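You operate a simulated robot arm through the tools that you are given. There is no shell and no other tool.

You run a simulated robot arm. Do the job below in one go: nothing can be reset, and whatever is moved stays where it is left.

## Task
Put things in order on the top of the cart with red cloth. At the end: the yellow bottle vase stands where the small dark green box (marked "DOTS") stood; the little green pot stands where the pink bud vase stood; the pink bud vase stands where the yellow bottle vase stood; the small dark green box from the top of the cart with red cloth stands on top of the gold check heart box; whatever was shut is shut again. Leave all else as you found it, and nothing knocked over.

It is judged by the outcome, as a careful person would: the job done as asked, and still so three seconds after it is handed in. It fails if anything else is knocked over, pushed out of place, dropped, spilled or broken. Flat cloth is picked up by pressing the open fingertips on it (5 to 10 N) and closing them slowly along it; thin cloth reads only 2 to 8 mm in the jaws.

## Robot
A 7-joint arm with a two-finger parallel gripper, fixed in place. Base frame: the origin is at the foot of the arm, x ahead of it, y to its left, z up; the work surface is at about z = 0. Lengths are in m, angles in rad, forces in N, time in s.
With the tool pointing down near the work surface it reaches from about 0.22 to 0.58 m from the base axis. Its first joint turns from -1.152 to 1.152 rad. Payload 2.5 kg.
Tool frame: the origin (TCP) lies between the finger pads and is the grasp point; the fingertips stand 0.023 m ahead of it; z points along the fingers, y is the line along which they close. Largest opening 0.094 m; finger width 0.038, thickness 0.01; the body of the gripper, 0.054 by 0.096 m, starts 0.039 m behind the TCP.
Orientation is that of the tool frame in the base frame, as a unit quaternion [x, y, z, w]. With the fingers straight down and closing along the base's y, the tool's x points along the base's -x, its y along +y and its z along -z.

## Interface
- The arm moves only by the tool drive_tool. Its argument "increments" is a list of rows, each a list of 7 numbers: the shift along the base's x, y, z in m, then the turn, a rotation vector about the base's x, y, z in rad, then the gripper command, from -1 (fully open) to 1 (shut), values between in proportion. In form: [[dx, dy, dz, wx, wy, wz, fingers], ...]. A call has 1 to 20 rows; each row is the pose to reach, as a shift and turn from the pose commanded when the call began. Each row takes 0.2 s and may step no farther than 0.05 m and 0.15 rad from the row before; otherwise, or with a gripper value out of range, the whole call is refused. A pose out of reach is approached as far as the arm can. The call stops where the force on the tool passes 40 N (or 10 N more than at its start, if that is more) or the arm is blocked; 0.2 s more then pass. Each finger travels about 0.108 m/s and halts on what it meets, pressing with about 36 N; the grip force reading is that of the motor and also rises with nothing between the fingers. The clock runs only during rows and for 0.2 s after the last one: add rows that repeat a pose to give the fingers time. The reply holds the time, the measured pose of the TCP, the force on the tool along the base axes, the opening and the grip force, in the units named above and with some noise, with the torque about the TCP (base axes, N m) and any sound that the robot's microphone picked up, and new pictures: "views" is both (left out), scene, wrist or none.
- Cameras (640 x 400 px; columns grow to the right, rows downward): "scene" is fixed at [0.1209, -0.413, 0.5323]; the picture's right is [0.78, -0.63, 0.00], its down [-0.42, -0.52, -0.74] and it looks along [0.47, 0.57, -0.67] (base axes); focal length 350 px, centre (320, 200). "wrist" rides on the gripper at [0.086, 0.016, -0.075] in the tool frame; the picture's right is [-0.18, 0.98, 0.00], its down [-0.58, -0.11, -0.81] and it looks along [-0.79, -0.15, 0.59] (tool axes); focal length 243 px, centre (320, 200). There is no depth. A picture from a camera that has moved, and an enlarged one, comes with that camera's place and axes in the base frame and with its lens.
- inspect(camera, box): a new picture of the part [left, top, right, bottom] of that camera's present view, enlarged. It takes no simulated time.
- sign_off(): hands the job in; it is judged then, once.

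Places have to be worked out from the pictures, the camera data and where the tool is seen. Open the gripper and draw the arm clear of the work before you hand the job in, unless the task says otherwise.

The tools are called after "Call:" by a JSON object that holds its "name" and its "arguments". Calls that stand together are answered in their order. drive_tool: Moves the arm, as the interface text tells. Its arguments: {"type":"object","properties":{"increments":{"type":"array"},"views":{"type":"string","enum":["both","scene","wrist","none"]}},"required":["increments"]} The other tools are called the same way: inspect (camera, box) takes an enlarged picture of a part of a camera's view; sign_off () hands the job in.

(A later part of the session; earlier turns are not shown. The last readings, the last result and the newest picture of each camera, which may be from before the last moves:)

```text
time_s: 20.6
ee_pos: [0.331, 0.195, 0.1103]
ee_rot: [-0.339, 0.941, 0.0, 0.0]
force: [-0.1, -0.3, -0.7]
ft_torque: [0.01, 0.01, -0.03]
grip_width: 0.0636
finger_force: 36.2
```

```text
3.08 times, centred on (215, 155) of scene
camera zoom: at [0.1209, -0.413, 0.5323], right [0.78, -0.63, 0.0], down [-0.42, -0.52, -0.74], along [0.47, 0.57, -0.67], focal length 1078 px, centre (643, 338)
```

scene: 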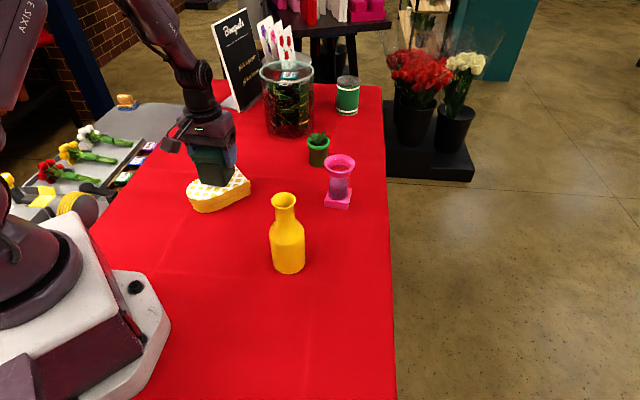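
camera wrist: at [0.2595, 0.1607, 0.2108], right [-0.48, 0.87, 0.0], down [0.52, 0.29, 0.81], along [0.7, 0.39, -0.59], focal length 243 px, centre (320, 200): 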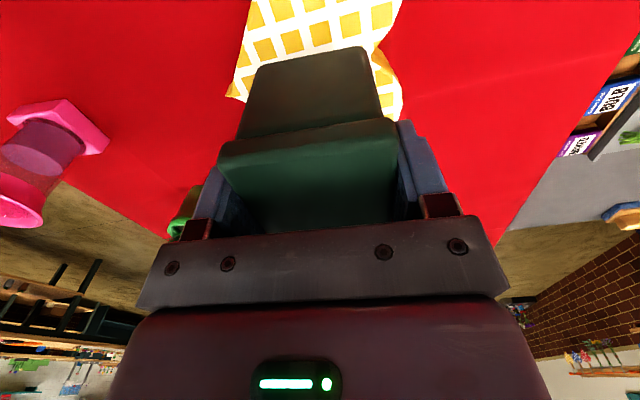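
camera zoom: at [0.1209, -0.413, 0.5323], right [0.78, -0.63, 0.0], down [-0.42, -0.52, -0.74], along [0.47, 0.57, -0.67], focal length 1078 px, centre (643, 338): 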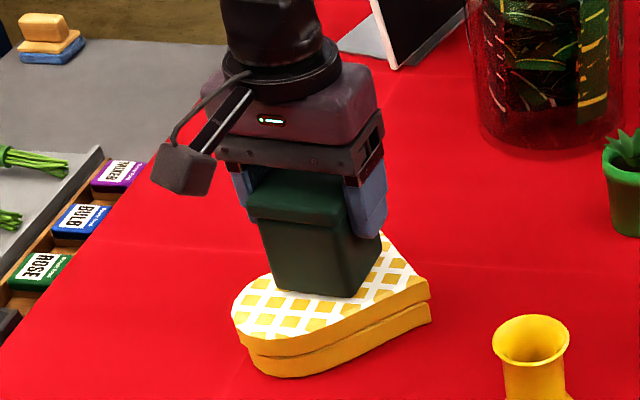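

A small gap remains (bottom about 0.049). I lower in 2 mm steps, watching the vertical force.

Call:
{"name": "drive_tool", "arguments": {"increments": [[0, 0, -0.002, 0, 0, 0, 1], [0, 0, -0.004, 0, 0, 0, 1], [0, 0, -0.006, 0, 0, 0, 1]], "views": "none"}}

Call:
{"name": "inspect", "arguments": {"camera": "scene", "box": [180, 120, 260, 215]}}

```text
time_s: 21.4
ee_pos: [0.3317, 0.196, 0.1059]
ee_rot: [-0.339, 0.941, 0.0, 0.001]
force: [-9.5, -4.2, 29.6]
ft_torque: [0.03, 0.0, -0.03]
grip_width: 0.0639
finger_force: 35.5
```

```text
4.21 times, centred on (220, 168) of scene
camera zoom: at [0.1208, -0.413, 0.5323], right [0.78, -0.63, 0.0], down [-0.42, -0.52, -0.74], along [0.47, 0.57, -0.67], focal length 1476 px, centre (741, 337)
```

zoom: 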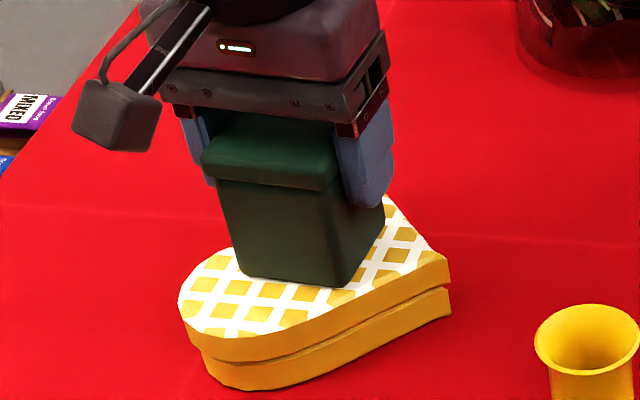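

Contact reads about 30 N, so the box stands on the heart lid. I back off 2 mm to ease the load, then open slowly.

Call:
{"name": "drive_tool", "arguments": {"increments": [[0, 0, 0.001, 0, 0, 0, 1], [0, 0, 0.002, 0, 0, 0, 1]], "views": "none"}}

```text
time_s: 22.0
ee_pos: [0.3305, 0.1954, 0.1051]
ee_rot: [-0.338, 0.941, -0.001, -0.001]
force: [0.6, 0.6, 2.2]
ft_torque: [0.05, -0.2, 0.02]
grip_width: 0.0635
finger_force: 36.3
```

The load is down to about 2 N. I open the fingers in stages and then rise straight up.

Call:
{"name": "drive_tool", "arguments": {"increments": [[0, 0, 0, 0, 0, 0, -0.35], [0, 0, 0, 0, 0, 0, -0.5], [0, 0, 0, 0, 0, 0, -0.75], [0, 0, 0, 0, 0, 0, -1], [0, 0, 0, 0, 0, 0, -1], [0, 0, 0.03, 0, 0, 0, -1], [0, 0, 0.07, 0, 0, 0, -1], [0, 0, 0.11, 0, 0, 0, -1], [0, 0, 0.145, 0, 0, 0, -1]]}}

Call:
{"name": "inspect", "arguments": {"camera": "scene", "box": [170, 90, 270, 220]}}

```text
time_s: 24.0
ee_pos: [0.3292, 0.1972, 0.2554]
ee_rot: [-0.34, 0.94, 0.0, 0.0]
force: [-0.7, -0.3, -0.3]
ft_torque: [-0.01, 0.02, -0.03]
grip_width: 0.094
finger_force: 0.1
camera wrist: at [0.2547, 0.1547, 0.3287], right [-0.49, 0.87, 0.0], down [0.52, 0.29, 0.81], along [0.7, 0.39, -0.59], focal length 243 px, centre (320, 200)
```

scene: 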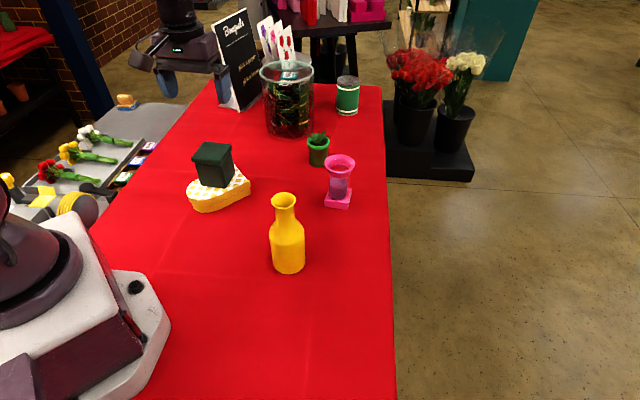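
wrist: 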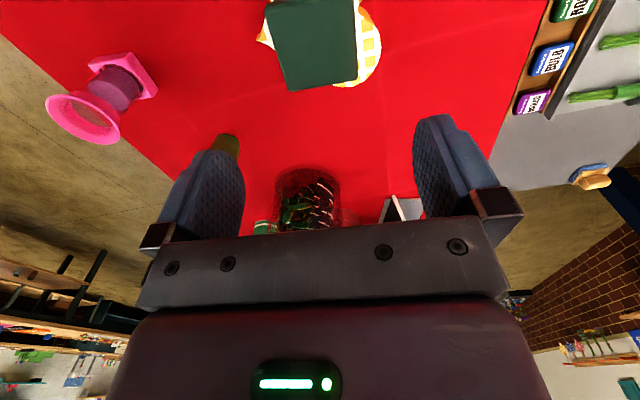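

```text
3.08 times, centred on (220, 155) of scene
camera zoom: at [0.1209, -0.413, 0.5323], right [0.78, -0.63, 0.0], down [-0.42, -0.52, -0.74], along [0.47, 0.57, -0.67], focal length 1078 px, centre (628, 338)
```

zoom: 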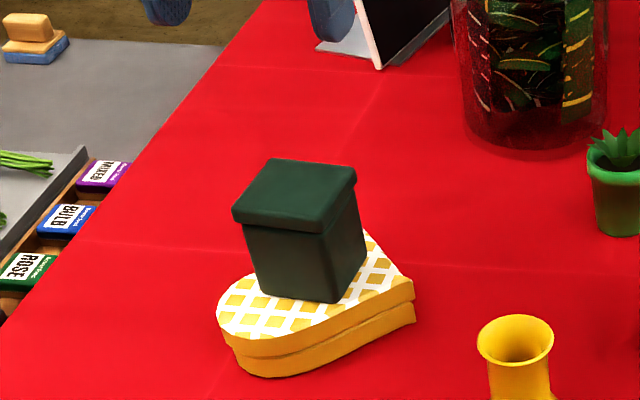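

The box stands shut and level on the heart box, and the heart hasn't moved. Next is the yellow vase: I go above it with jaws unrotated, tips clear of its 0.157 rim, to align with the wrist camera.

Call:
{"name": "drive_tool", "arguments": {"increments": [[0.001, -0.036, 0, 0, 0, -0.0989, -1], [0.002, -0.072, 0, 0, 0, -0.1977, -1], [0.003, -0.108, 0, 0, 0, -0.2966, -1], [0.004, -0.144, 0, 0, 0, -0.3954, -1], [0.006, -0.18, 0, 0, 0, -0.4943, -1], [0.007, -0.216, -0.01, 0, 0, -0.5931, -1], [0.008, -0.251, -0.027, 0, 0, -0.692, -1]]}}

Call:
{"name": "inspect", "arguments": {"camera": "wrist", "box": [200, 0, 440, 200]}}

Call:
{"name": "inspect", "arguments": {"camera": "scene", "box": [220, 120, 380, 290]}}

```text
time_s: 25.6
ee_pos: [0.3393, -0.057, 0.2241]
ee_rot: [0.0, 1.0, -0.001, 0.0]
force: [-0.6, -0.2, 0.0]
ft_torque: [0.02, -0.04, 0.02]
grip_width: 0.0941
finger_force: 0.2
camera wrist: at [0.2546, -0.0412, 0.2974], right [0.18, 0.98, 0.0], down [0.58, -0.11, 0.81], along [0.79, -0.15, -0.59], focal length 243 px, centre (320, 200)
```

scene: 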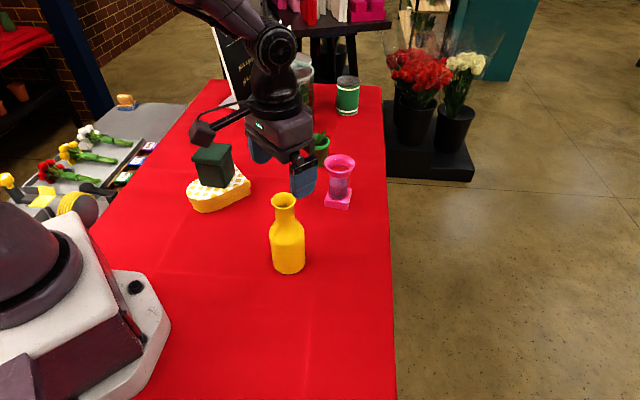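
wrist: 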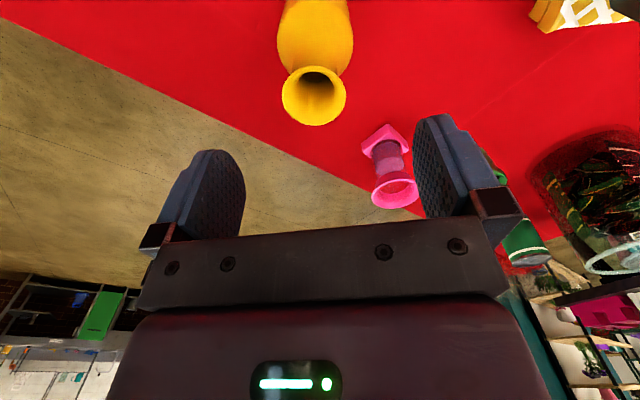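

```text
2.00 times, centred on (320, 100) of wrist
camera zoom: at [0.2546, -0.0412, 0.2974], right [0.18, 0.98, 0.0], down [0.58, -0.11, 0.81], along [0.79, -0.15, -0.59], focal length 485 px, centre (320, 400)
```

zoom: 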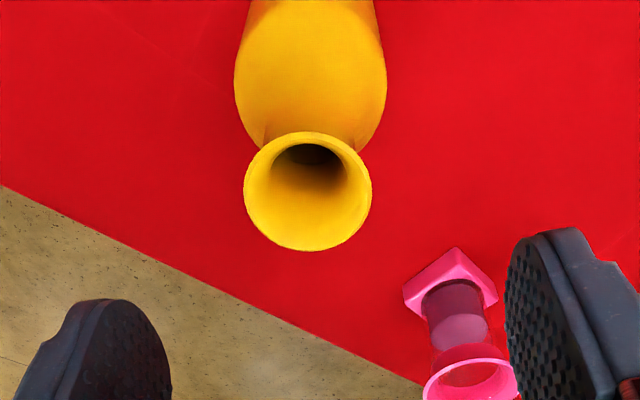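

```text
2.35 times, centred on (300, 205) of scene
camera zoom: at [0.1209, -0.4129, 0.5323], right [0.78, -0.63, 0.0], down [-0.42, -0.52, -0.74], along [0.47, 0.57, -0.67], focal length 825 px, centre (367, 188)
```

zoom: 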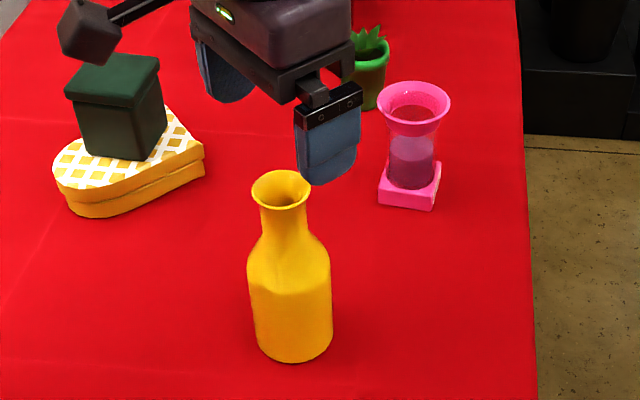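

The rim sits at about (0.336,-0.057), 0.040 across, nearly centred. I lower to TCP 0.150 so the pads' centre meets the rim, then close slowly.

Call:
{"name": "drive_tool", "arguments": {"increments": [[-0.001, -0.002, -0.02, 0, 0, 0, -1], [-0.001, -0.002, -0.045, 0, 0, 0, -1], [-0.001, -0.002, -0.065, 0, 0, 0, -1], [-0.001, -0.002, -0.075, 0, 0, 0, -1], [-0.001, -0.002, -0.075, 0, 0, 0, -0.6], [-0.001, -0.002, -0.075, 0, 0, 0, -0.2], [-0.001, -0.002, -0.075, 0, 0, 0, 0], [-0.001, -0.002, -0.075, 0, 0, 0, 0.1], [-0.001, -0.002, -0.075, 0, 0, 0, 0.2], [-0.001, -0.002, -0.075, 0, 0, 0, 0.5], [-0.001, -0.002, -0.075, 0, 0, 0, 1]]}}

Call:
{"name": "inspect", "arguments": {"camera": "scene", "box": [220, 120, 380, 290]}}

```text
time_s: 28.0
ee_pos: [0.3373, -0.058, 0.1481]
ee_rot: [0.0, 1.0, 0.0, 0.0]
force: [-0.8, -0.4, -0.2]
ft_torque: [-0.02, -0.06, 0.0]
grip_width: 0.0394
finger_force: 36.1
camera wrist: at [0.2523, -0.0421, 0.222], right [0.18, 0.98, 0.0], down [0.58, -0.11, 0.81], along [0.79, -0.15, -0.59], focal length 243 px, centre (320, 200)
```

scene: 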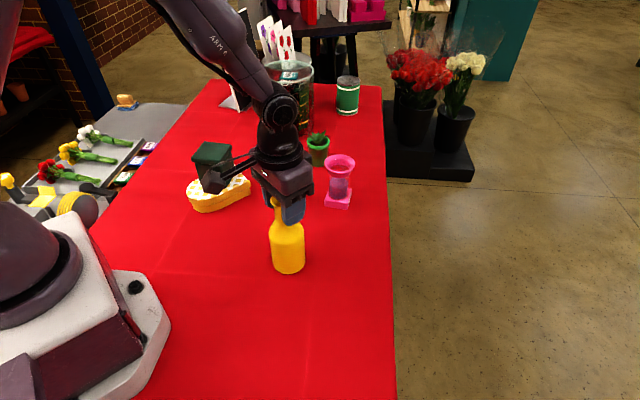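
wrist: 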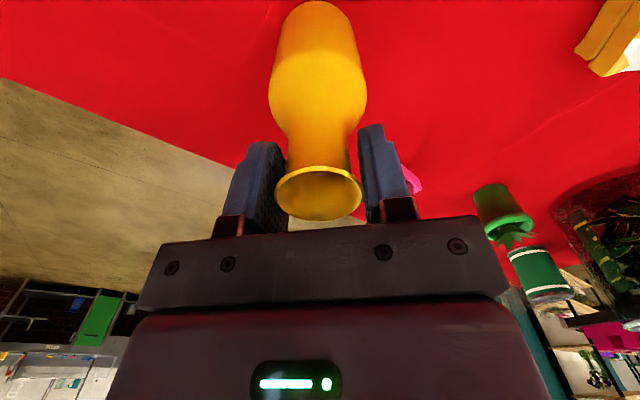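

```text
2.35 times, centred on (300, 205) of scene
camera zoom: at [0.1209, -0.413, 0.5323], right [0.78, -0.63, 0.0], down [-0.42, -0.52, -0.74], along [0.47, 0.57, -0.67], focal length 825 px, centre (367, 188)
```

zoom: 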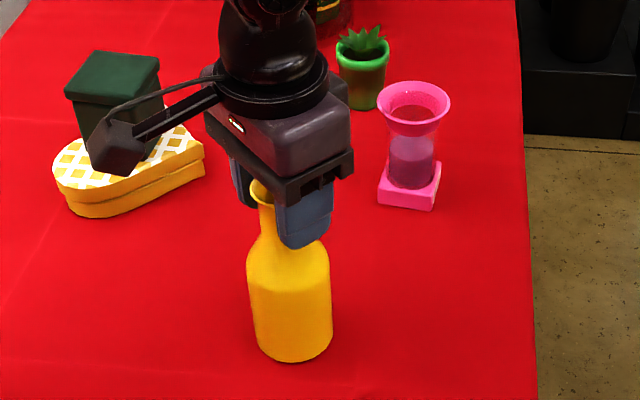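

Rim gripped at 0.0394 with the vase still upright. I lift slowly 3 cm and check that it hangs straight.

Call:
{"name": "drive_tool", "arguments": {"increments": [[0, 0, 0.003, 0, 0, 0, 1], [0, 0, 0.007, 0, 0, 0, 1], [0, 0, 0.012, 0, 0, 0, 1], [0, 0, 0.018, 0, 0, 0, 1], [0, 0, 0.024, 0, 0, 0, 1], [0, 0, 0.03, 0, 0, 0, 1]]}}

Call:
{"name": "inspect", "arguments": {"camera": "scene", "box": [220, 120, 380, 290]}}

```text
time_s: 29.4
ee_pos: [0.3377, -0.0569, 0.1781]
ee_rot: [0.0, 1.0, 0.0, 0.001]
force: [0.3, -0.3, -4.3]
ft_torque: [0.01, 0.0, 0.02]
grip_width: 0.0391
finger_force: 35.4
camera wrist: at [0.2522, -0.0409, 0.2521], right [0.18, 0.98, 0.0], down [0.58, -0.11, 0.81], along [0.79, -0.15, -0.59], focal length 243 px, centre (320, 200)
```

scene: 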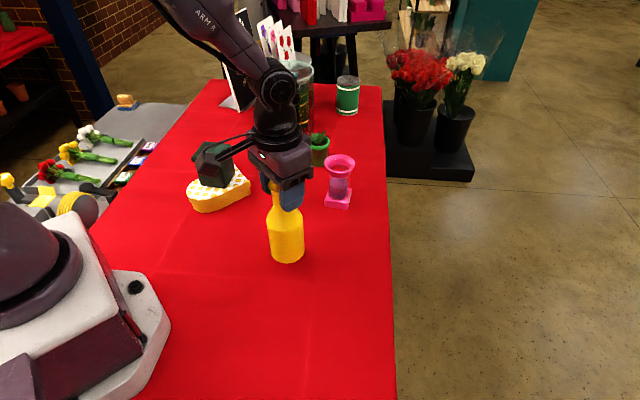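
wrist: 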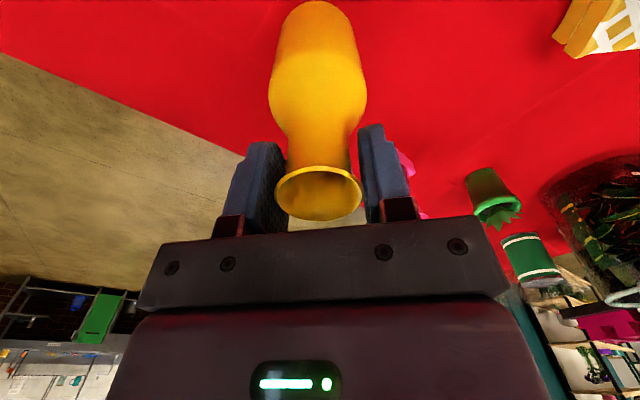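

```text
2.35 times, centred on (300, 205) of scene
camera zoom: at [0.1209, -0.413, 0.5323], right [0.78, -0.63, 0.0], down [-0.42, -0.52, -0.74], along [0.47, 0.57, -0.67], focal length 825 px, centre (367, 188)
```

zoom: 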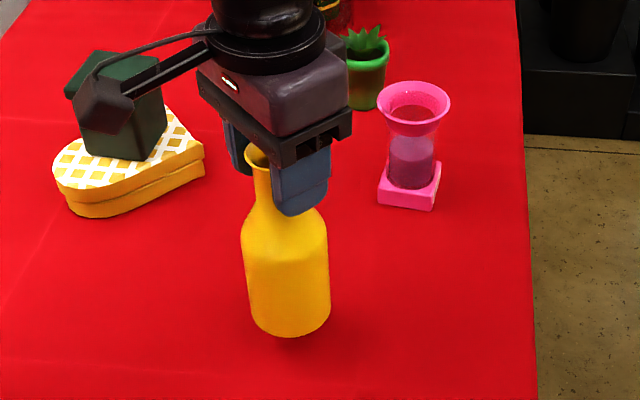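

The vase hangs straight, weighing about 4.3 N. I raise it a little more and carry it around the outer side of the heart box, turning the wrist gradually.

Call:
{"name": "drive_tool", "arguments": {"increments": [[0, 0, 0.008, 0, 0, 0, 1], [0, 0, 0.018, 0, 0, 0, 1], [0, 0, 0.025, 0, 0, 0, 1], [0.008, 0.01, 0.027, 0, 0, 0.015, 1], [0.025, 0.03, 0.03, 0, 0, 0.045, 1], [0.043, 0.052, 0.03, 0, 0, 0.075, 1], [0.061, 0.074, 0.03, 0, 0, 0.11, 1], [0.079, 0.096, 0.03, 0, 0, 0.145, 1], [0.095, 0.119, 0.03, 0, 0, 0.18, 1], [0.108, 0.143, 0.03, 0, 0, 0.215, 1], [0.116, 0.169, 0.03, 0, 0, 0.25, 1], [0.121, 0.195, 0.03, 0, 0, 0.28, 1], [0.123, 0.217, 0.03, 0, 0, 0.305, 1], [0.123, 0.229, 0.03, 0, 0, 0.32, 1]]}}

```text
time_s: 32.4
ee_pos: [0.4619, 0.171, 0.2089]
ee_rot: [-0.16, 0.987, 0.0, -0.001]
force: [-0.7, -0.6, -3.3]
ft_torque: [0.02, -0.01, -0.01]
grip_width: 0.0392
finger_force: 35.9
camera wrist: at [0.3759, 0.1594, 0.2823], right [-0.14, 0.99, 0.0], down [0.59, 0.08, 0.81], along [0.8, 0.11, -0.59], focal length 243 px, centre (320, 200)
```

scene: 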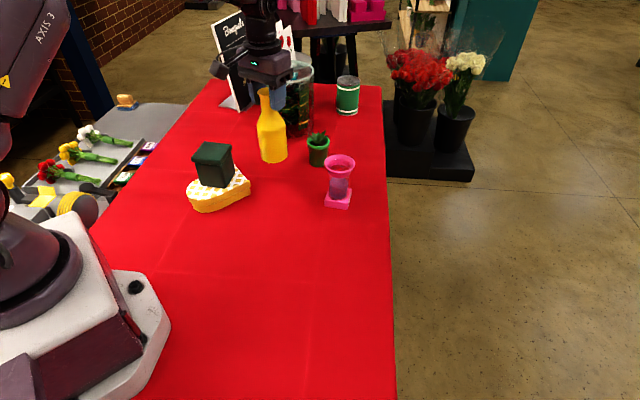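
wrist: 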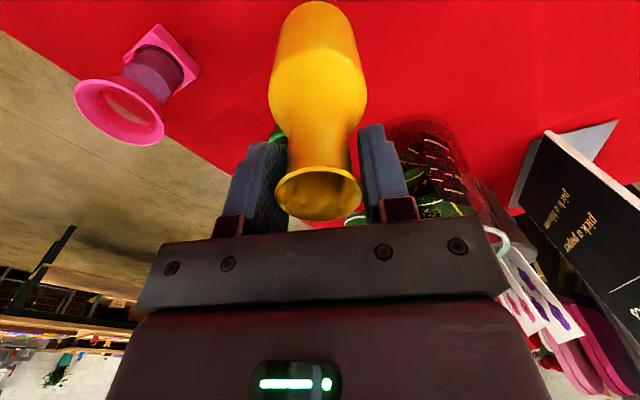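

Carrying well, with good clearance. I continue around to above the box's old place at (0.392,0.396).

Call:
{"name": "drive_tool", "arguments": {"increments": [[0, 0.014, 0, 0, 0, 0.02, 1], [-0.001, 0.038, 0, 0, 0, 0.055, 1], [-0.004, 0.064, 0, 0, 0, 0.095, 1], [-0.01, 0.09, 0, 0, 0, 0.135, 1], [-0.017, 0.116, 0, 0, 0, 0.175, 1], [-0.026, 0.14, 0, 0, 0, 0.215, 1], [-0.035, 0.164, 0, 0, 0, 0.255, 1], [-0.045, 0.186, 0, 0, 0, 0.295, 1], [-0.055, 0.205, 0, 0, 0, 0.33, 1], [-0.063, 0.219, 0, 0, 0, 0.355, 1], [-0.0665, 0.225, 0, 0, 0, 0.37, 1], [-0.0665, 0.225, -0.01, 0, 0, 0.37, 1], [-0.0665, 0.225, -0.022, 0, 0, 0.37, 1], [-0.0665, 0.225, -0.034, 0, 0, 0.37, 1], [-0.0665, 0.225, -0.045, 0, 0, 0.37, 1], [-0.0665, 0.225, -0.052, 0, 0, 0.37, 1]]}}

Call:
{"name": "inspect", "arguments": {"camera": "scene", "box": [150, 60, 260, 180]}}

```text
time_s: 35.8
ee_pos: [0.3958, 0.3948, 0.157]
ee_rot: [-0.338, 0.941, 0.0, 0.0]
force: [0.4, 0.6, -4.0]
ft_torque: [0.02, -0.02, -0.04]
grip_width: 0.039
finger_force: 36.1
camera wrist: at [0.3194, 0.3525, 0.2304], right [-0.48, 0.88, 0.0], down [0.52, 0.29, 0.81], along [0.71, 0.39, -0.59], focal length 243 px, centre (320, 200)
```

scene: 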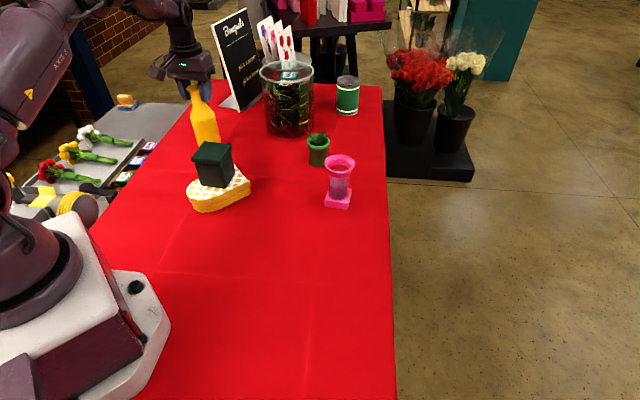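
wrist: 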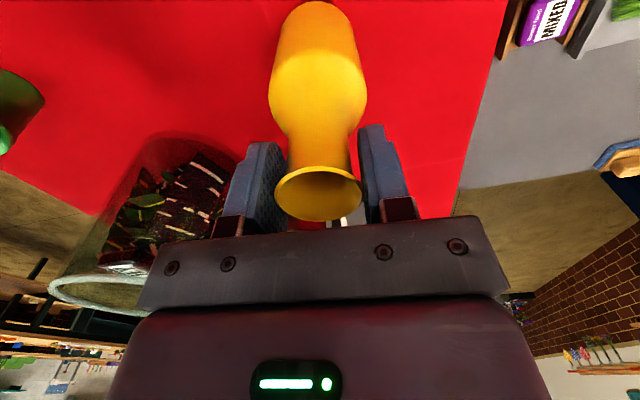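

```text
3.33 times, centred on (205, 120) of scene
camera zoom: at [0.1209, -0.413, 0.5324], right [0.78, -0.63, 0.0], down [-0.42, -0.52, -0.74], along [0.47, 0.57, -0.67], focal length 1168 px, centre (703, 467)
```

zoom: 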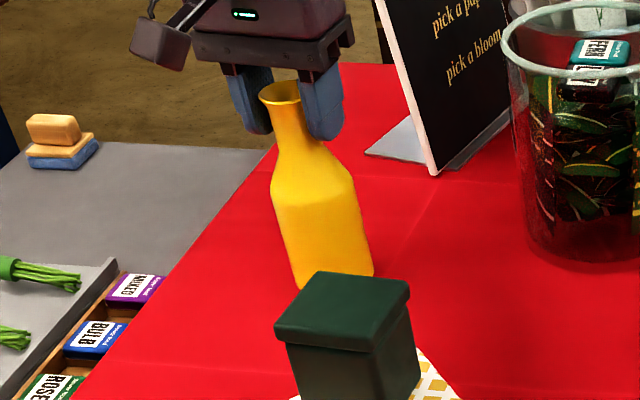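

The vase is over the spot with its base about 8 mm up. I lower in small steps and watch the force.

Call:
{"name": "drive_tool", "arguments": {"increments": [[0, 0, -0.003, 0, 0, 0, 1], [0, 0, -0.005, 0, 0, 0, 1], [0, 0, -0.0065, 0, 0, 0, 1]], "views": "none"}}

```text
time_s: 36.6
ee_pos: [0.3949, 0.3964, 0.151]
ee_rot: [-0.339, 0.941, 0.001, -0.001]
force: [-0.6, 0.5, -4.1]
ft_torque: [0.04, -0.01, 0.02]
grip_width: 0.0393
finger_force: 36.0
```

Still carrying the full 4.1 N, so there is no contact yet. I go on down in 1 mm steps.

Call:
{"name": "drive_tool", "arguments": {"increments": [[0, 0, -0.001, 0, 0, 0, 1], [0, 0, -0.002, 0, 0, 0, 1]], "views": "none"}}

```text
time_s: 37.2
ee_pos: [0.394, 0.3976, 0.1492]
ee_rot: [-0.338, 0.941, 0.0, 0.001]
force: [-0.5, 0.1, -4.0]
ft_torque: [0.01, 0.01, -0.02]
grip_width: 0.0392
finger_force: 35.6
```

No contact yet at 0.149; I continue.

Call:
{"name": "drive_tool", "arguments": {"increments": [[0, 0, -0.001, 0, 0, 0, 1], [0, 0, -0.0015, 0, 0, 0, 1]], "views": "none"}}

```text
time_s: 37.8
ee_pos: [0.3943, 0.3958, 0.1481]
ee_rot: [-0.338, 0.941, -0.001, 0.001]
force: [-1.3, -1.2, 5.5]
ft_torque: [-0.09, 0.35, 0.04]
grip_width: 0.0391
finger_force: 36.4
```

Contact: the force turned to about +5 N, so the vase is standing. I open the fingers in stages and look before rising.

Call:
{"name": "drive_tool", "arguments": {"increments": [[0, 0, 0, 0, 0, 0, 0.1], [0, 0, 0, 0, 0, 0, 0], [0, 0, 0, 0, 0, 0, -0.3], [0, 0, 0, 0, 0, 0, -0.6], [0, 0, 0, 0, 0, 0, -1], [0, 0, 0, 0, 0, 0, -1]]}}

Call:
{"name": "inspect", "arguments": {"camera": "scene", "box": [150, 60, 260, 180]}}

```text
time_s: 39.2
ee_pos: [0.3944, 0.3954, 0.1466]
ee_rot: [-0.337, 0.941, 0.001, 0.001]
force: [0.6, 0.4, -0.9]
ft_torque: [0.01, 0.03, 0.02]
grip_width: 0.0941
finger_force: 0.1
camera wrist: at [0.3182, 0.353, 0.2212], right [-0.48, 0.88, 0.0], down [0.52, 0.29, 0.81], along [0.71, 0.39, -0.59], focal length 243 px, centre (320, 200)
```

scene: 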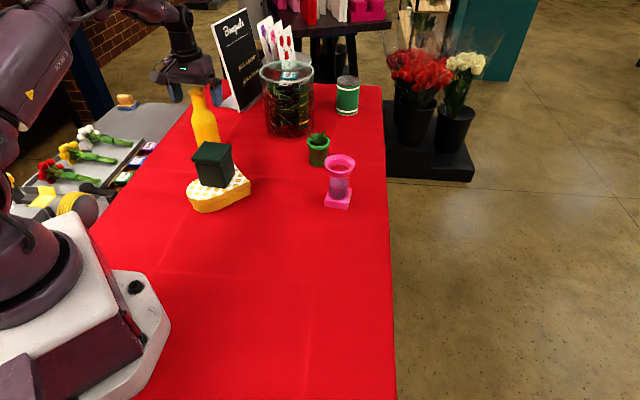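
wrist: 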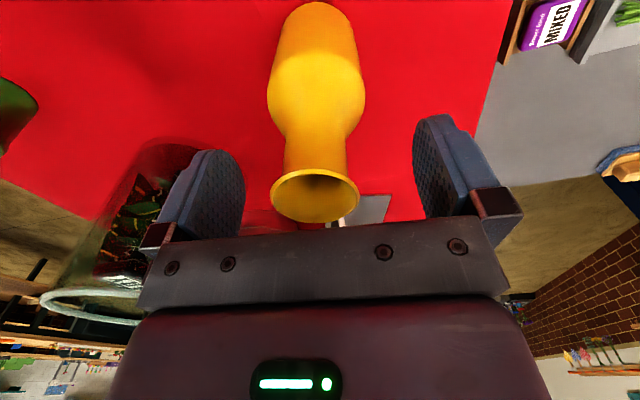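

```text
3.33 times, centred on (205, 120) of scene
camera zoom: at [0.1209, -0.413, 0.5323], right [0.78, -0.63, 0.0], down [-0.42, -0.52, -0.74], along [0.47, 0.57, -0.67], focal length 1168 px, centre (703, 467)
```

zoom: 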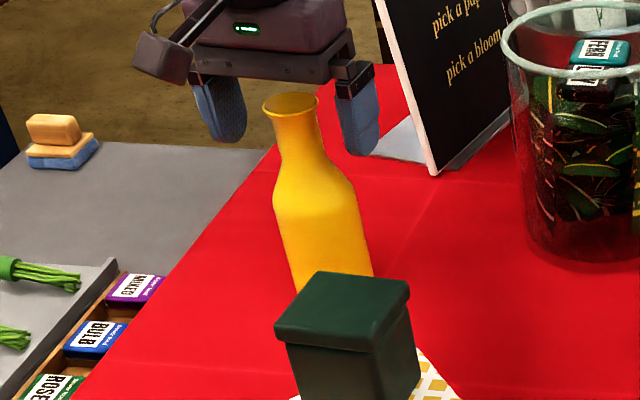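

The vase stands freely upright on the spot. I rise straight up clear of it, then swing over to the pink bud vase.

Call:
{"name": "drive_tool", "arguments": {"increments": [[0, 0, 0.02, 0, 0, 0, -1], [0, 0, 0.06, 0, 0, 0, -1], [0, 0, 0.1, 0, 0, 0, -1], [0.011, -0.035, 0.1, 0, 0, -0.063, -1], [0.022, -0.07, 0.1, 0, 0, -0.126, -1], [0.033, -0.105, 0.1, 0, 0, -0.189, -1], [0.044, -0.14, 0.1, 0, 0, -0.252, -1], [0.055, -0.175, 0.1, 0, 0, -0.315, -1], [0.066, -0.21, 0.1, 0, 0, -0.378, -1], [0.077, -0.245, 0.1, 0, 0, -0.441, -1], [0.088, -0.28, 0.1, 0, 0, -0.504, -1], [0.099, -0.315, 0.095, 0, 0, -0.567, -1], [0.11, -0.35, 0.08, 0, 0, -0.63, -1], [0.1215, -0.382, 0.06, 0, 0, -0.69, -1]]}}

Call:
{"name": "inspect", "arguments": {"camera": "scene", "box": [170, 60, 270, 190]}}

Call:
{"name": "inspect", "arguments": {"camera": "scene", "box": [290, 110, 390, 220]}}

Call:
{"name": "inspect", "arguments": {"camera": "wrist", "box": [200, 0, 440, 200]}}

```text
time_s: 42.2
ee_pos: [0.5113, 0.0124, 0.2069]
ee_rot: [0.001, 1.0, 0.0, 0.0]
force: [0.4, -0.1, 0.7]
ft_torque: [0.0, -0.02, 0.03]
grip_width: 0.094
finger_force: 0.0
camera wrist: at [0.427, 0.0288, 0.2803], right [0.19, 0.98, 0.0], down [0.58, -0.11, 0.81], along [0.79, -0.15, -0.59], focal length 243 px, centre (320, 200)
```

scene: 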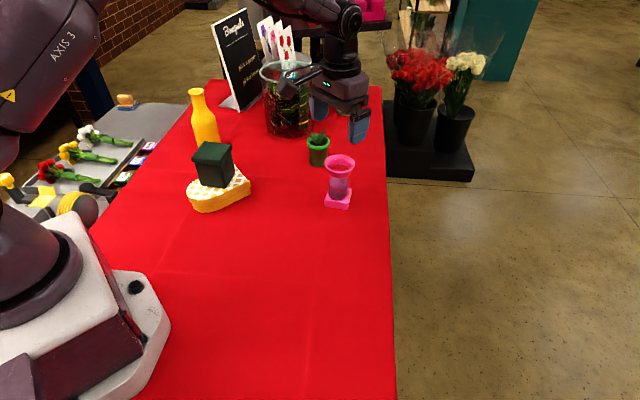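
wrist: 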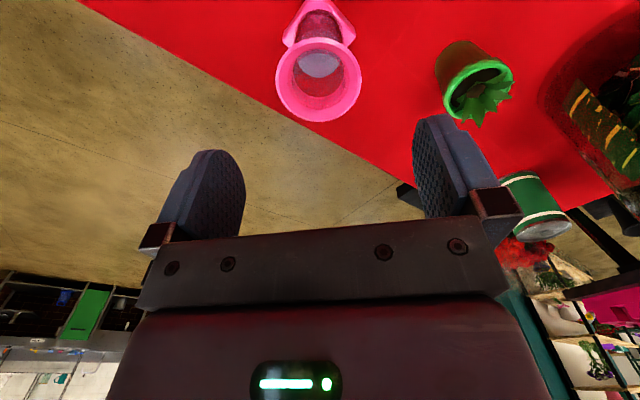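

```text
3.08 times, centred on (220, 125) of scene
camera zoom: at [0.1209, -0.413, 0.5323], right [0.78, -0.63, 0.0], down [-0.42, -0.52, -0.74], along [0.47, 0.57, -0.67], focal length 1078 px, centre (628, 431)
```

zoom: 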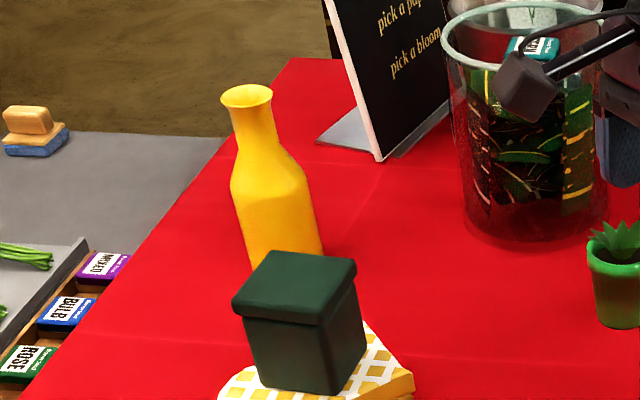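

```text
3.64 times, centred on (340, 165) of scene
camera zoom: at [0.1209, -0.413, 0.5323], right [0.78, -0.63, 0.0], down [-0.42, -0.52, -0.74], along [0.47, 0.57, -0.67], focal length 1274 px, centre (247, 327)
```

zoom: 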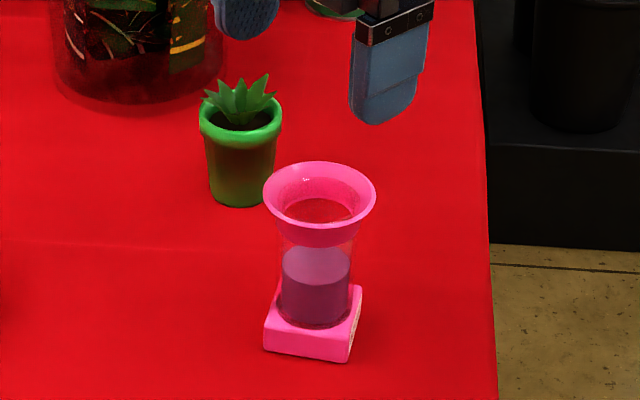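

```text
2.00 times, centred on (320, 100) of wrist
camera zoom: at [0.427, 0.0288, 0.2803], right [0.19, 0.98, 0.0], down [0.58, -0.11, 0.81], along [0.79, -0.15, -0.59], focal length 485 px, centre (320, 400)
```

zoom: 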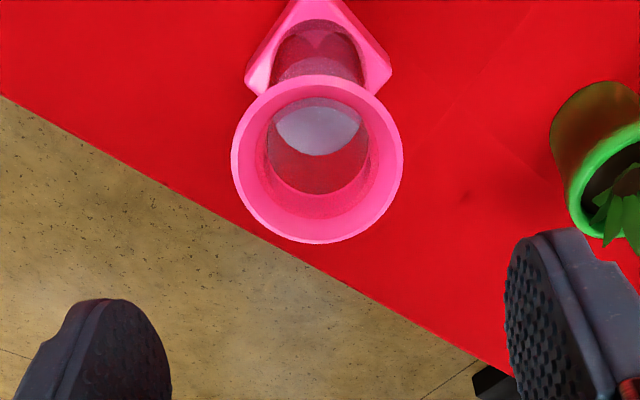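

The pink vase has clear walls with liquid inside and a pink collar 0.062 wide with its top at about 0.105; its centre is about (0.519,0.014). I descend to TCP 0.100 around the collar and close slowly.

Call:
{"name": "drive_tool", "arguments": {"increments": [[0.002, -0.001, -0.03, 0, 0, 0, -1], [0.003, -0.001, -0.06, 0, 0, 0, -1], [0.003, -0.001, -0.085, 0, 0, 0, -1], [0.003, -0.001, -0.1, 0, 0, 0, -1], [0.003, -0.001, -0.107, 0, 0, 0, -1]]}}

Call:
{"name": "inspect", "arguments": {"camera": "scene", "box": [290, 110, 390, 220]}}

```text
time_s: 43.4
ee_pos: [0.5191, 0.0126, 0.0997]
ee_rot: [0.001, 1.0, 0.001, -0.001]
force: [0.0, -0.2, -0.6]
ft_torque: [-0.02, 0.02, 0.0]
grip_width: 0.094
finger_force: 0.0
camera wrist: at [0.4338, 0.0295, 0.1738], right [0.18, 0.98, 0.0], down [0.58, -0.11, 0.81], along [0.79, -0.15, -0.59], focal length 243 px, centre (320, 200)
```

scene: 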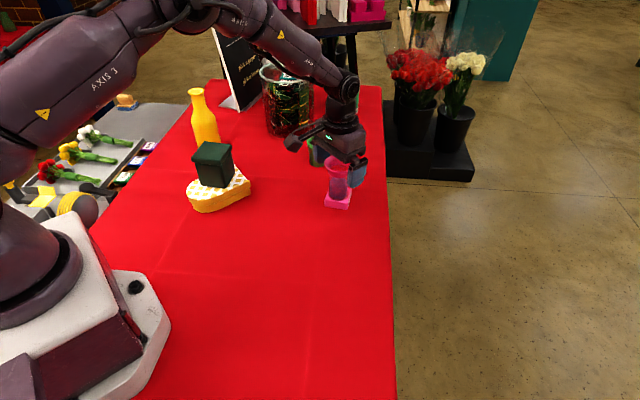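
wrist: 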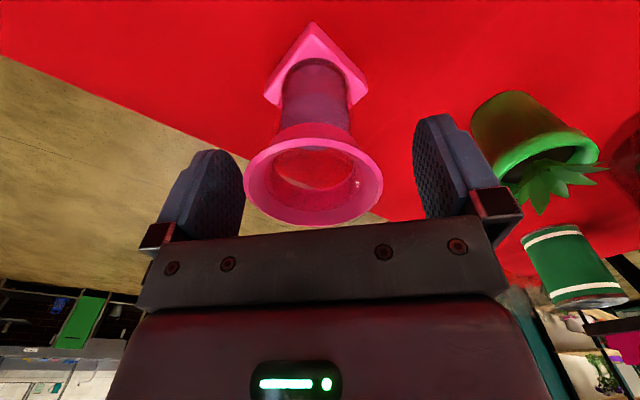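

```text
3.64 times, centred on (340, 165) of scene
camera zoom: at [0.1209, -0.413, 0.5323], right [0.78, -0.63, 0.0], down [-0.42, -0.52, -0.74], along [0.47, 0.57, -0.67], focal length 1274 px, centre (247, 327)
```

zoom: 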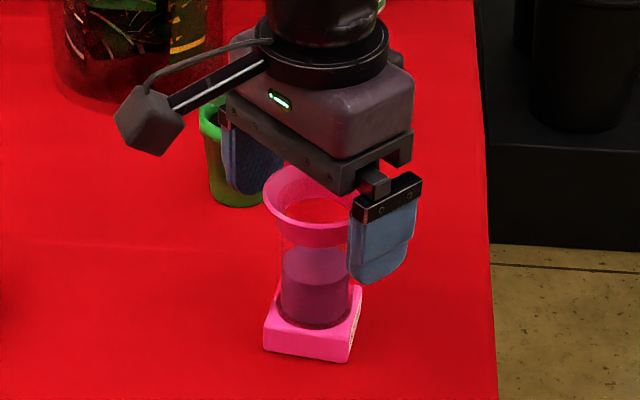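

The rim is within about 3 mm of centre; I trim the pose slightly (back 2 mm, right 2 mm, down 3 mm) and close slowly.

Call:
{"name": "drive_tool", "arguments": {"increments": [[-0.002, -0.002, -0.003, 0, 0, 0, -1], [-0.002, -0.002, -0.003, 0, 0, 0, -0.6], [-0.002, -0.002, -0.003, 0, 0, 0, -0.45], [-0.002, -0.002, -0.003, 0, 0, 0, -0.35], [-0.002, -0.002, -0.003, 0, 0, 0, -0.2], [-0.002, -0.002, -0.003, 0, 0, 0, 0], [-0.002, -0.002, -0.003, 0, 0, 0, 0.5], [-0.002, -0.002, -0.003, 0, 0, 0, 1]]}}

Call:
{"name": "inspect", "arguments": {"camera": "scene", "box": [290, 110, 390, 220]}}

```text
time_s: 45.2
ee_pos: [0.5169, 0.0113, 0.0963]
ee_rot: [0.001, 1.0, 0.0, -0.001]
force: [-0.2, -1.8, 1.4]
ft_torque: [-0.05, 0.05, 0.03]
grip_width: 0.0461
finger_force: 35.9
camera wrist: at [0.4312, 0.027, 0.1708], right [0.18, 0.98, 0.0], down [0.58, -0.11, 0.81], along [0.79, -0.15, -0.59], focal length 243 px, centre (320, 200)
```

scene: 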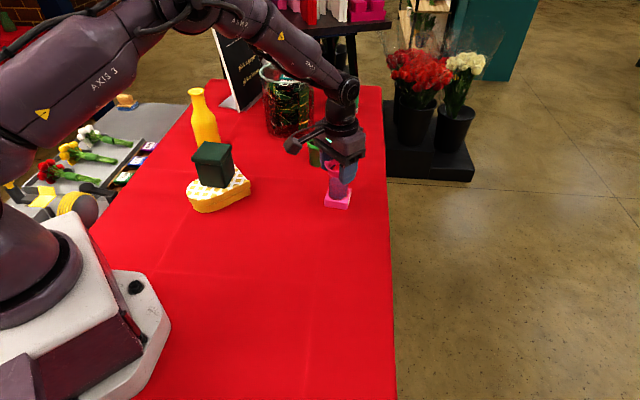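
wrist: 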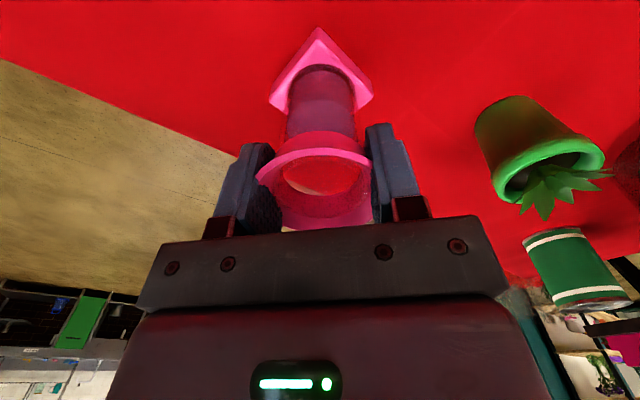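

```text
3.64 times, centred on (340, 165) of scene
camera zoom: at [0.1209, -0.413, 0.5323], right [0.78, -0.63, 0.0], down [-0.42, -0.52, -0.74], along [0.47, 0.57, -0.67], focal length 1274 px, centre (247, 327)
```

zoom: 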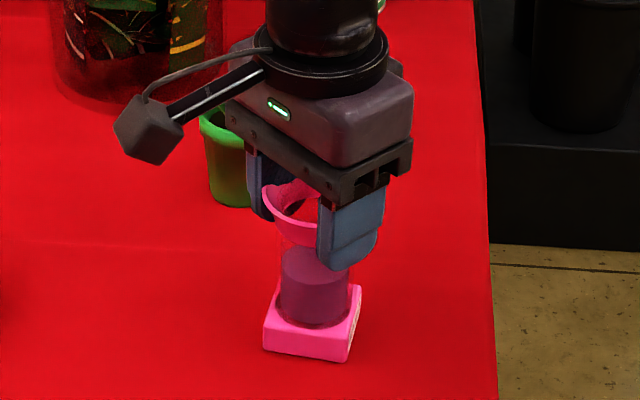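

The jaws hold at 0.046 with 36 N and the base has not moved. I lift slowly 2 cm and check.

Call:
{"name": "drive_tool", "arguments": {"increments": [[0, 0, 0.002, 0, 0, 0, 1], [0, 0, 0.005, 0, 0, 0, 1], [0, 0, 0.009, 0, 0, 0, 1], [0, 0, 0.013, 0, 0, 0, 1], [0, 0, 0.017, 0, 0, 0, 1], [0, 0, 0.02, 0, 0, 0, 1]]}}

Call:
{"name": "inspect", "arguments": {"camera": "scene", "box": [290, 110, 390, 220]}}

```text
time_s: 46.6
ee_pos: [0.5162, 0.012, 0.119]
ee_rot: [0.0, 1.0, 0.0, 0.0]
force: [0.3, 0.2, -2.5]
ft_torque: [0.0, 0.0, 0.0]
grip_width: 0.0462
finger_force: 35.9
camera wrist: at [0.4304, 0.0277, 0.1909], right [0.18, 0.98, 0.0], down [0.58, -0.11, 0.81], along [0.79, -0.15, -0.59], focal length 243 px, centre (320, 200)
```

scene: 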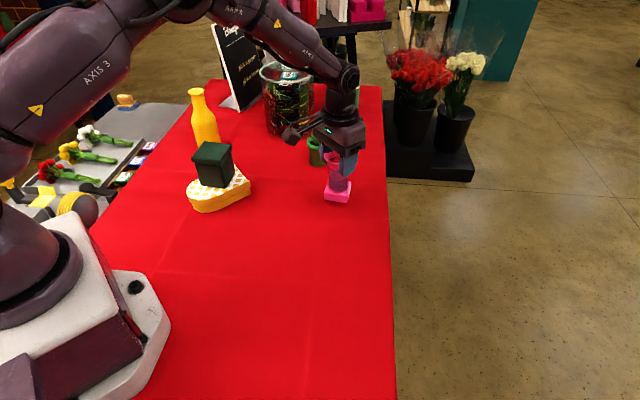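
wrist: 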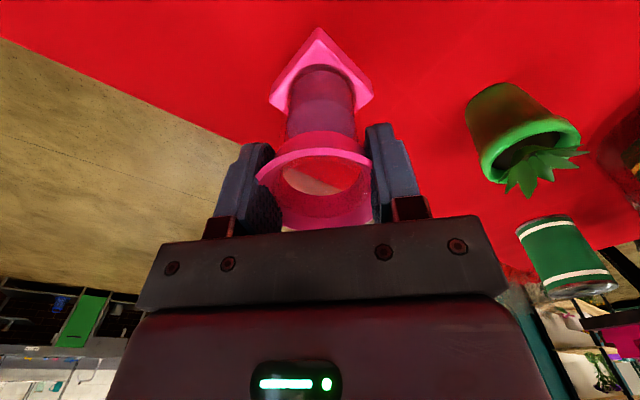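

```text
3.64 times, centred on (340, 165) of scene
camera zoom: at [0.1209, -0.413, 0.5323], right [0.78, -0.63, 0.0], down [-0.42, -0.52, -0.74], along [0.47, 0.57, -0.67], focal length 1274 px, centre (247, 327)
```

zoom: 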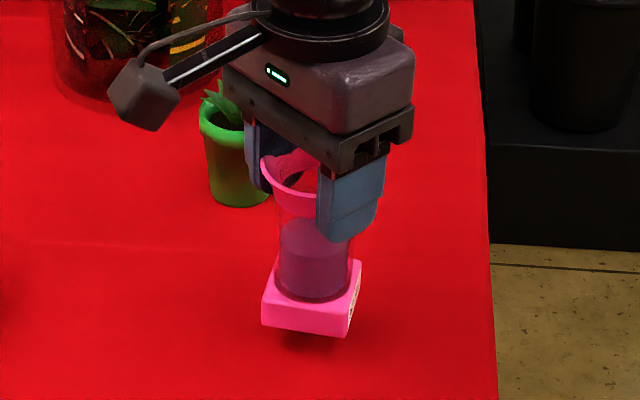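

It hangs level and holds firmly (2.5 N). I carry it gently, to avoid sloshing, to the yellow vase's old place at (0.337,-0.056).

Call:
{"name": "drive_tool", "arguments": {"increments": [[-0.002, -0.001, 0.006, 0, 0, 0, 1], [-0.007, -0.003, 0.012, 0, 0, 0, 1], [-0.016, -0.006, 0.015, 0, 0, 0, 1], [-0.028, -0.01, 0.015, 0, 0, 0, 1], [-0.043, -0.016, 0.015, 0, 0, 0, 1], [-0.059, -0.022, 0.015, 0, 0, 0, 1], [-0.076, -0.028, 0.015, 0, 0, 0, 1], [-0.093, -0.034, 0.015, 0, 0, 0, 1], [-0.11, -0.04, 0.015, 0, 0, 0, 1], [-0.127, -0.046, 0.015, 0, 0, 0, 1], [-0.143, -0.052, 0.015, 0, 0, 0, 1], [-0.157, -0.057, 0.015, 0, 0, 0, 1], [-0.168, -0.061, 0.015, 0, 0, 0, 1], [-0.176, -0.064, 0.013, 0, 0, 0, 1], [-0.181, -0.066, 0.008, 0, 0, 0, 1], [-0.183, -0.067, 0, 0, 0, 0, 1], [-0.183, -0.067, -0.008, 0, 0, 0, 1], [-0.183, -0.067, -0.014, 0, 0, 0, 1]]}}

Call:
{"name": "inspect", "arguments": {"camera": "scene", "box": [220, 150, 380, 300]}}

```text
time_s: 50.4
ee_pos: [0.3348, -0.0557, 0.1037]
ee_rot: [0.0, 1.0, -0.001, 0.0]
force: [-0.7, -0.1, -2.8]
ft_torque: [0.02, 0.0, -0.01]
grip_width: 0.046
finger_force: 36.2
camera wrist: at [0.2496, -0.0403, 0.1771], right [0.18, 0.98, 0.0], down [0.58, -0.11, 0.81], along [0.79, -0.15, -0.59], focal length 243 px, centre (320, 200)
```

scene: 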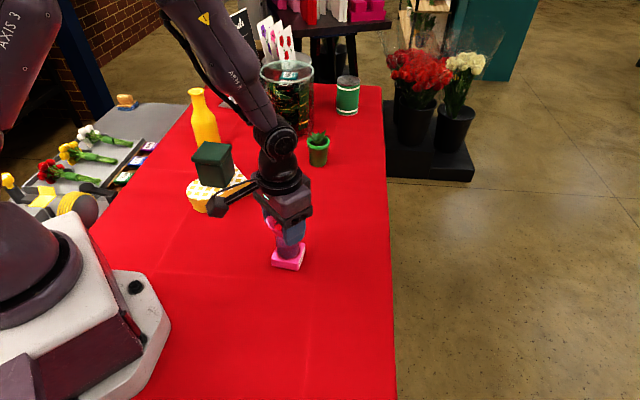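
wrist: 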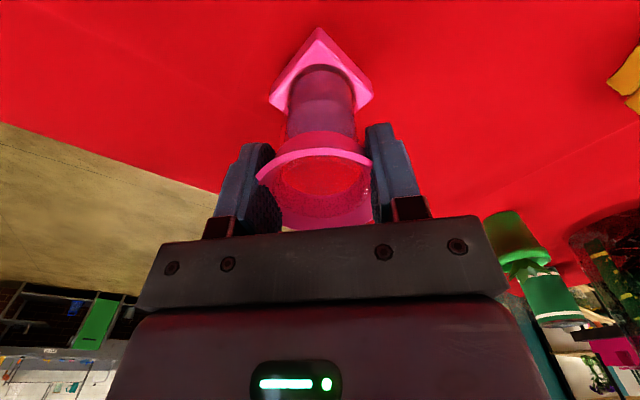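

```text
2.67 times, centred on (300, 225) of scene
camera zoom: at [0.1209, -0.413, 0.5323], right [0.78, -0.63, 0.0], down [-0.42, -0.52, -0.74], along [0.47, 0.57, -0.67], focal length 935 px, centre (373, 133)
```

zoom: 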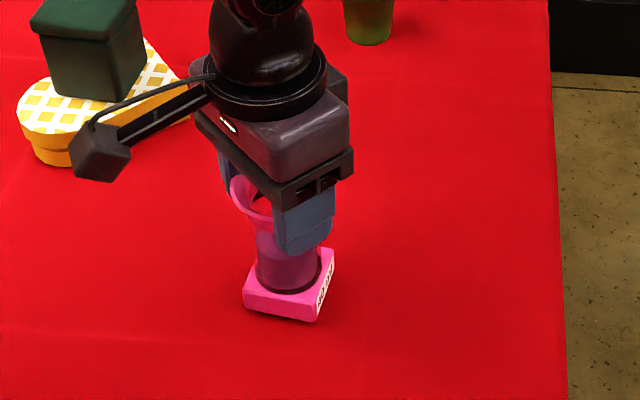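

In the scene view the base centre measures (0.338,-0.053), matching the yellow vase's measurement from the same camera. The base is about 6 mm up, so I lower carefully.

Call:
{"name": "drive_tool", "arguments": {"increments": [[0, 0, -0.002, 0, 0, 0, 1], [0, 0, -0.004, 0, 0, 0, 1], [0, 0, -0.005, 0, 0, 0, 1]], "views": "none"}}

```text
time_s: 51.2
ee_pos: [0.3334, -0.054, 0.099]
ee_rot: [0.001, 1.0, 0.0, 0.0]
force: [0.2, -0.3, -2.9]
ft_torque: [0.0, 0.02, 0.02]
grip_width: 0.0462
finger_force: 36.0
```

Not touching yet (still -2.9 N). I take another 2 mm in small steps.

Call:
{"name": "drive_tool", "arguments": {"increments": [[0, 0, -0.001, 0, 0, 0, 1], [0, 0, -0.002, 0, 0, 0, 1]], "views": "none"}}

```text
time_s: 51.8
ee_pos: [0.3334, -0.0552, 0.0984]
ee_rot: [0.0, 1.0, 0.0, 0.0]
force: [-4.1, 1.7, 4.2]
ft_torque: [0.03, 0.07, -0.01]
grip_width: 0.0462
finger_force: 35.5
```

The base touches down at +4 N. I open in stages and check before leaving it.

Call:
{"name": "drive_tool", "arguments": {"increments": [[0, 0, 0, 0, 0, 0, 0], [0, 0, 0, 0, 0, 0, -0.2], [0, 0, 0, 0, 0, 0, -0.5], [0, 0, 0, 0, 0, 0, -0.8], [0, 0, 0, 0, 0, 0, -1], [0, 0, 0, 0, 0, 0, -1]]}}

Call:
{"name": "inspect", "arguments": {"camera": "scene", "box": [220, 150, 380, 300]}}

```text
time_s: 53.2
ee_pos: [0.3341, -0.0546, 0.0971]
ee_rot: [0.001, 1.0, 0.0, 0.0]
force: [0.2, 0.5, 0.6]
ft_torque: [-0.03, -0.02, -0.01]
grip_width: 0.094
finger_force: 0.1
camera wrist: at [0.2489, -0.0394, 0.1707], right [0.18, 0.98, 0.0], down [0.58, -0.11, 0.81], along [0.79, -0.15, -0.59], focal length 243 px, centre (320, 200)
```

scene: 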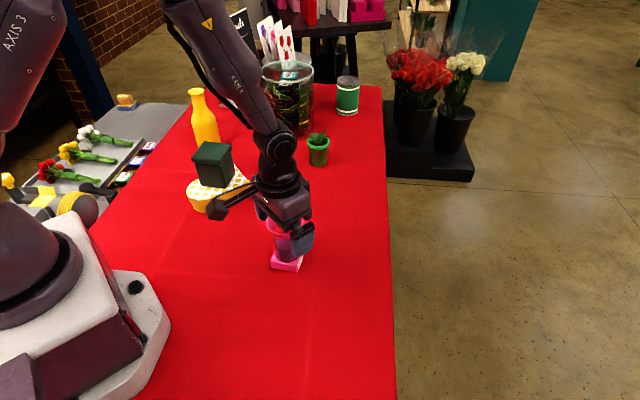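
wrist: 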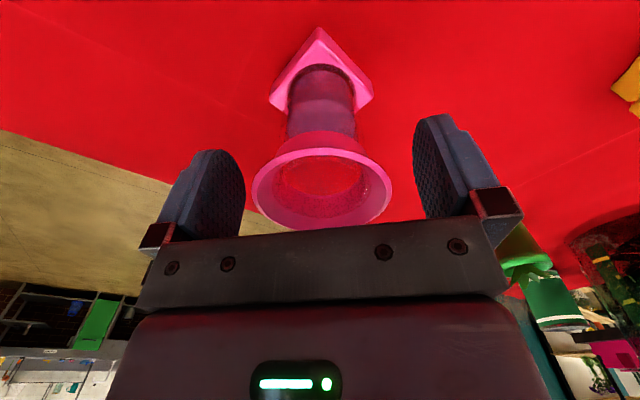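

```text
2.67 times, centred on (300, 225) of scene
camera zoom: at [0.1209, -0.413, 0.5323], right [0.78, -0.63, 0.0], down [-0.42, -0.52, -0.74], along [0.47, 0.57, -0.67], focal length 935 px, centre (373, 133)
```

zoom: 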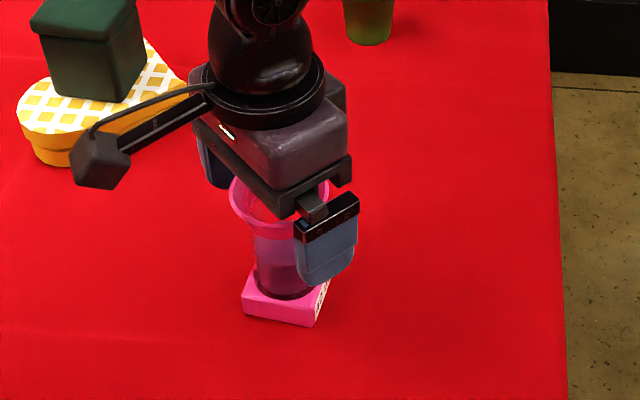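

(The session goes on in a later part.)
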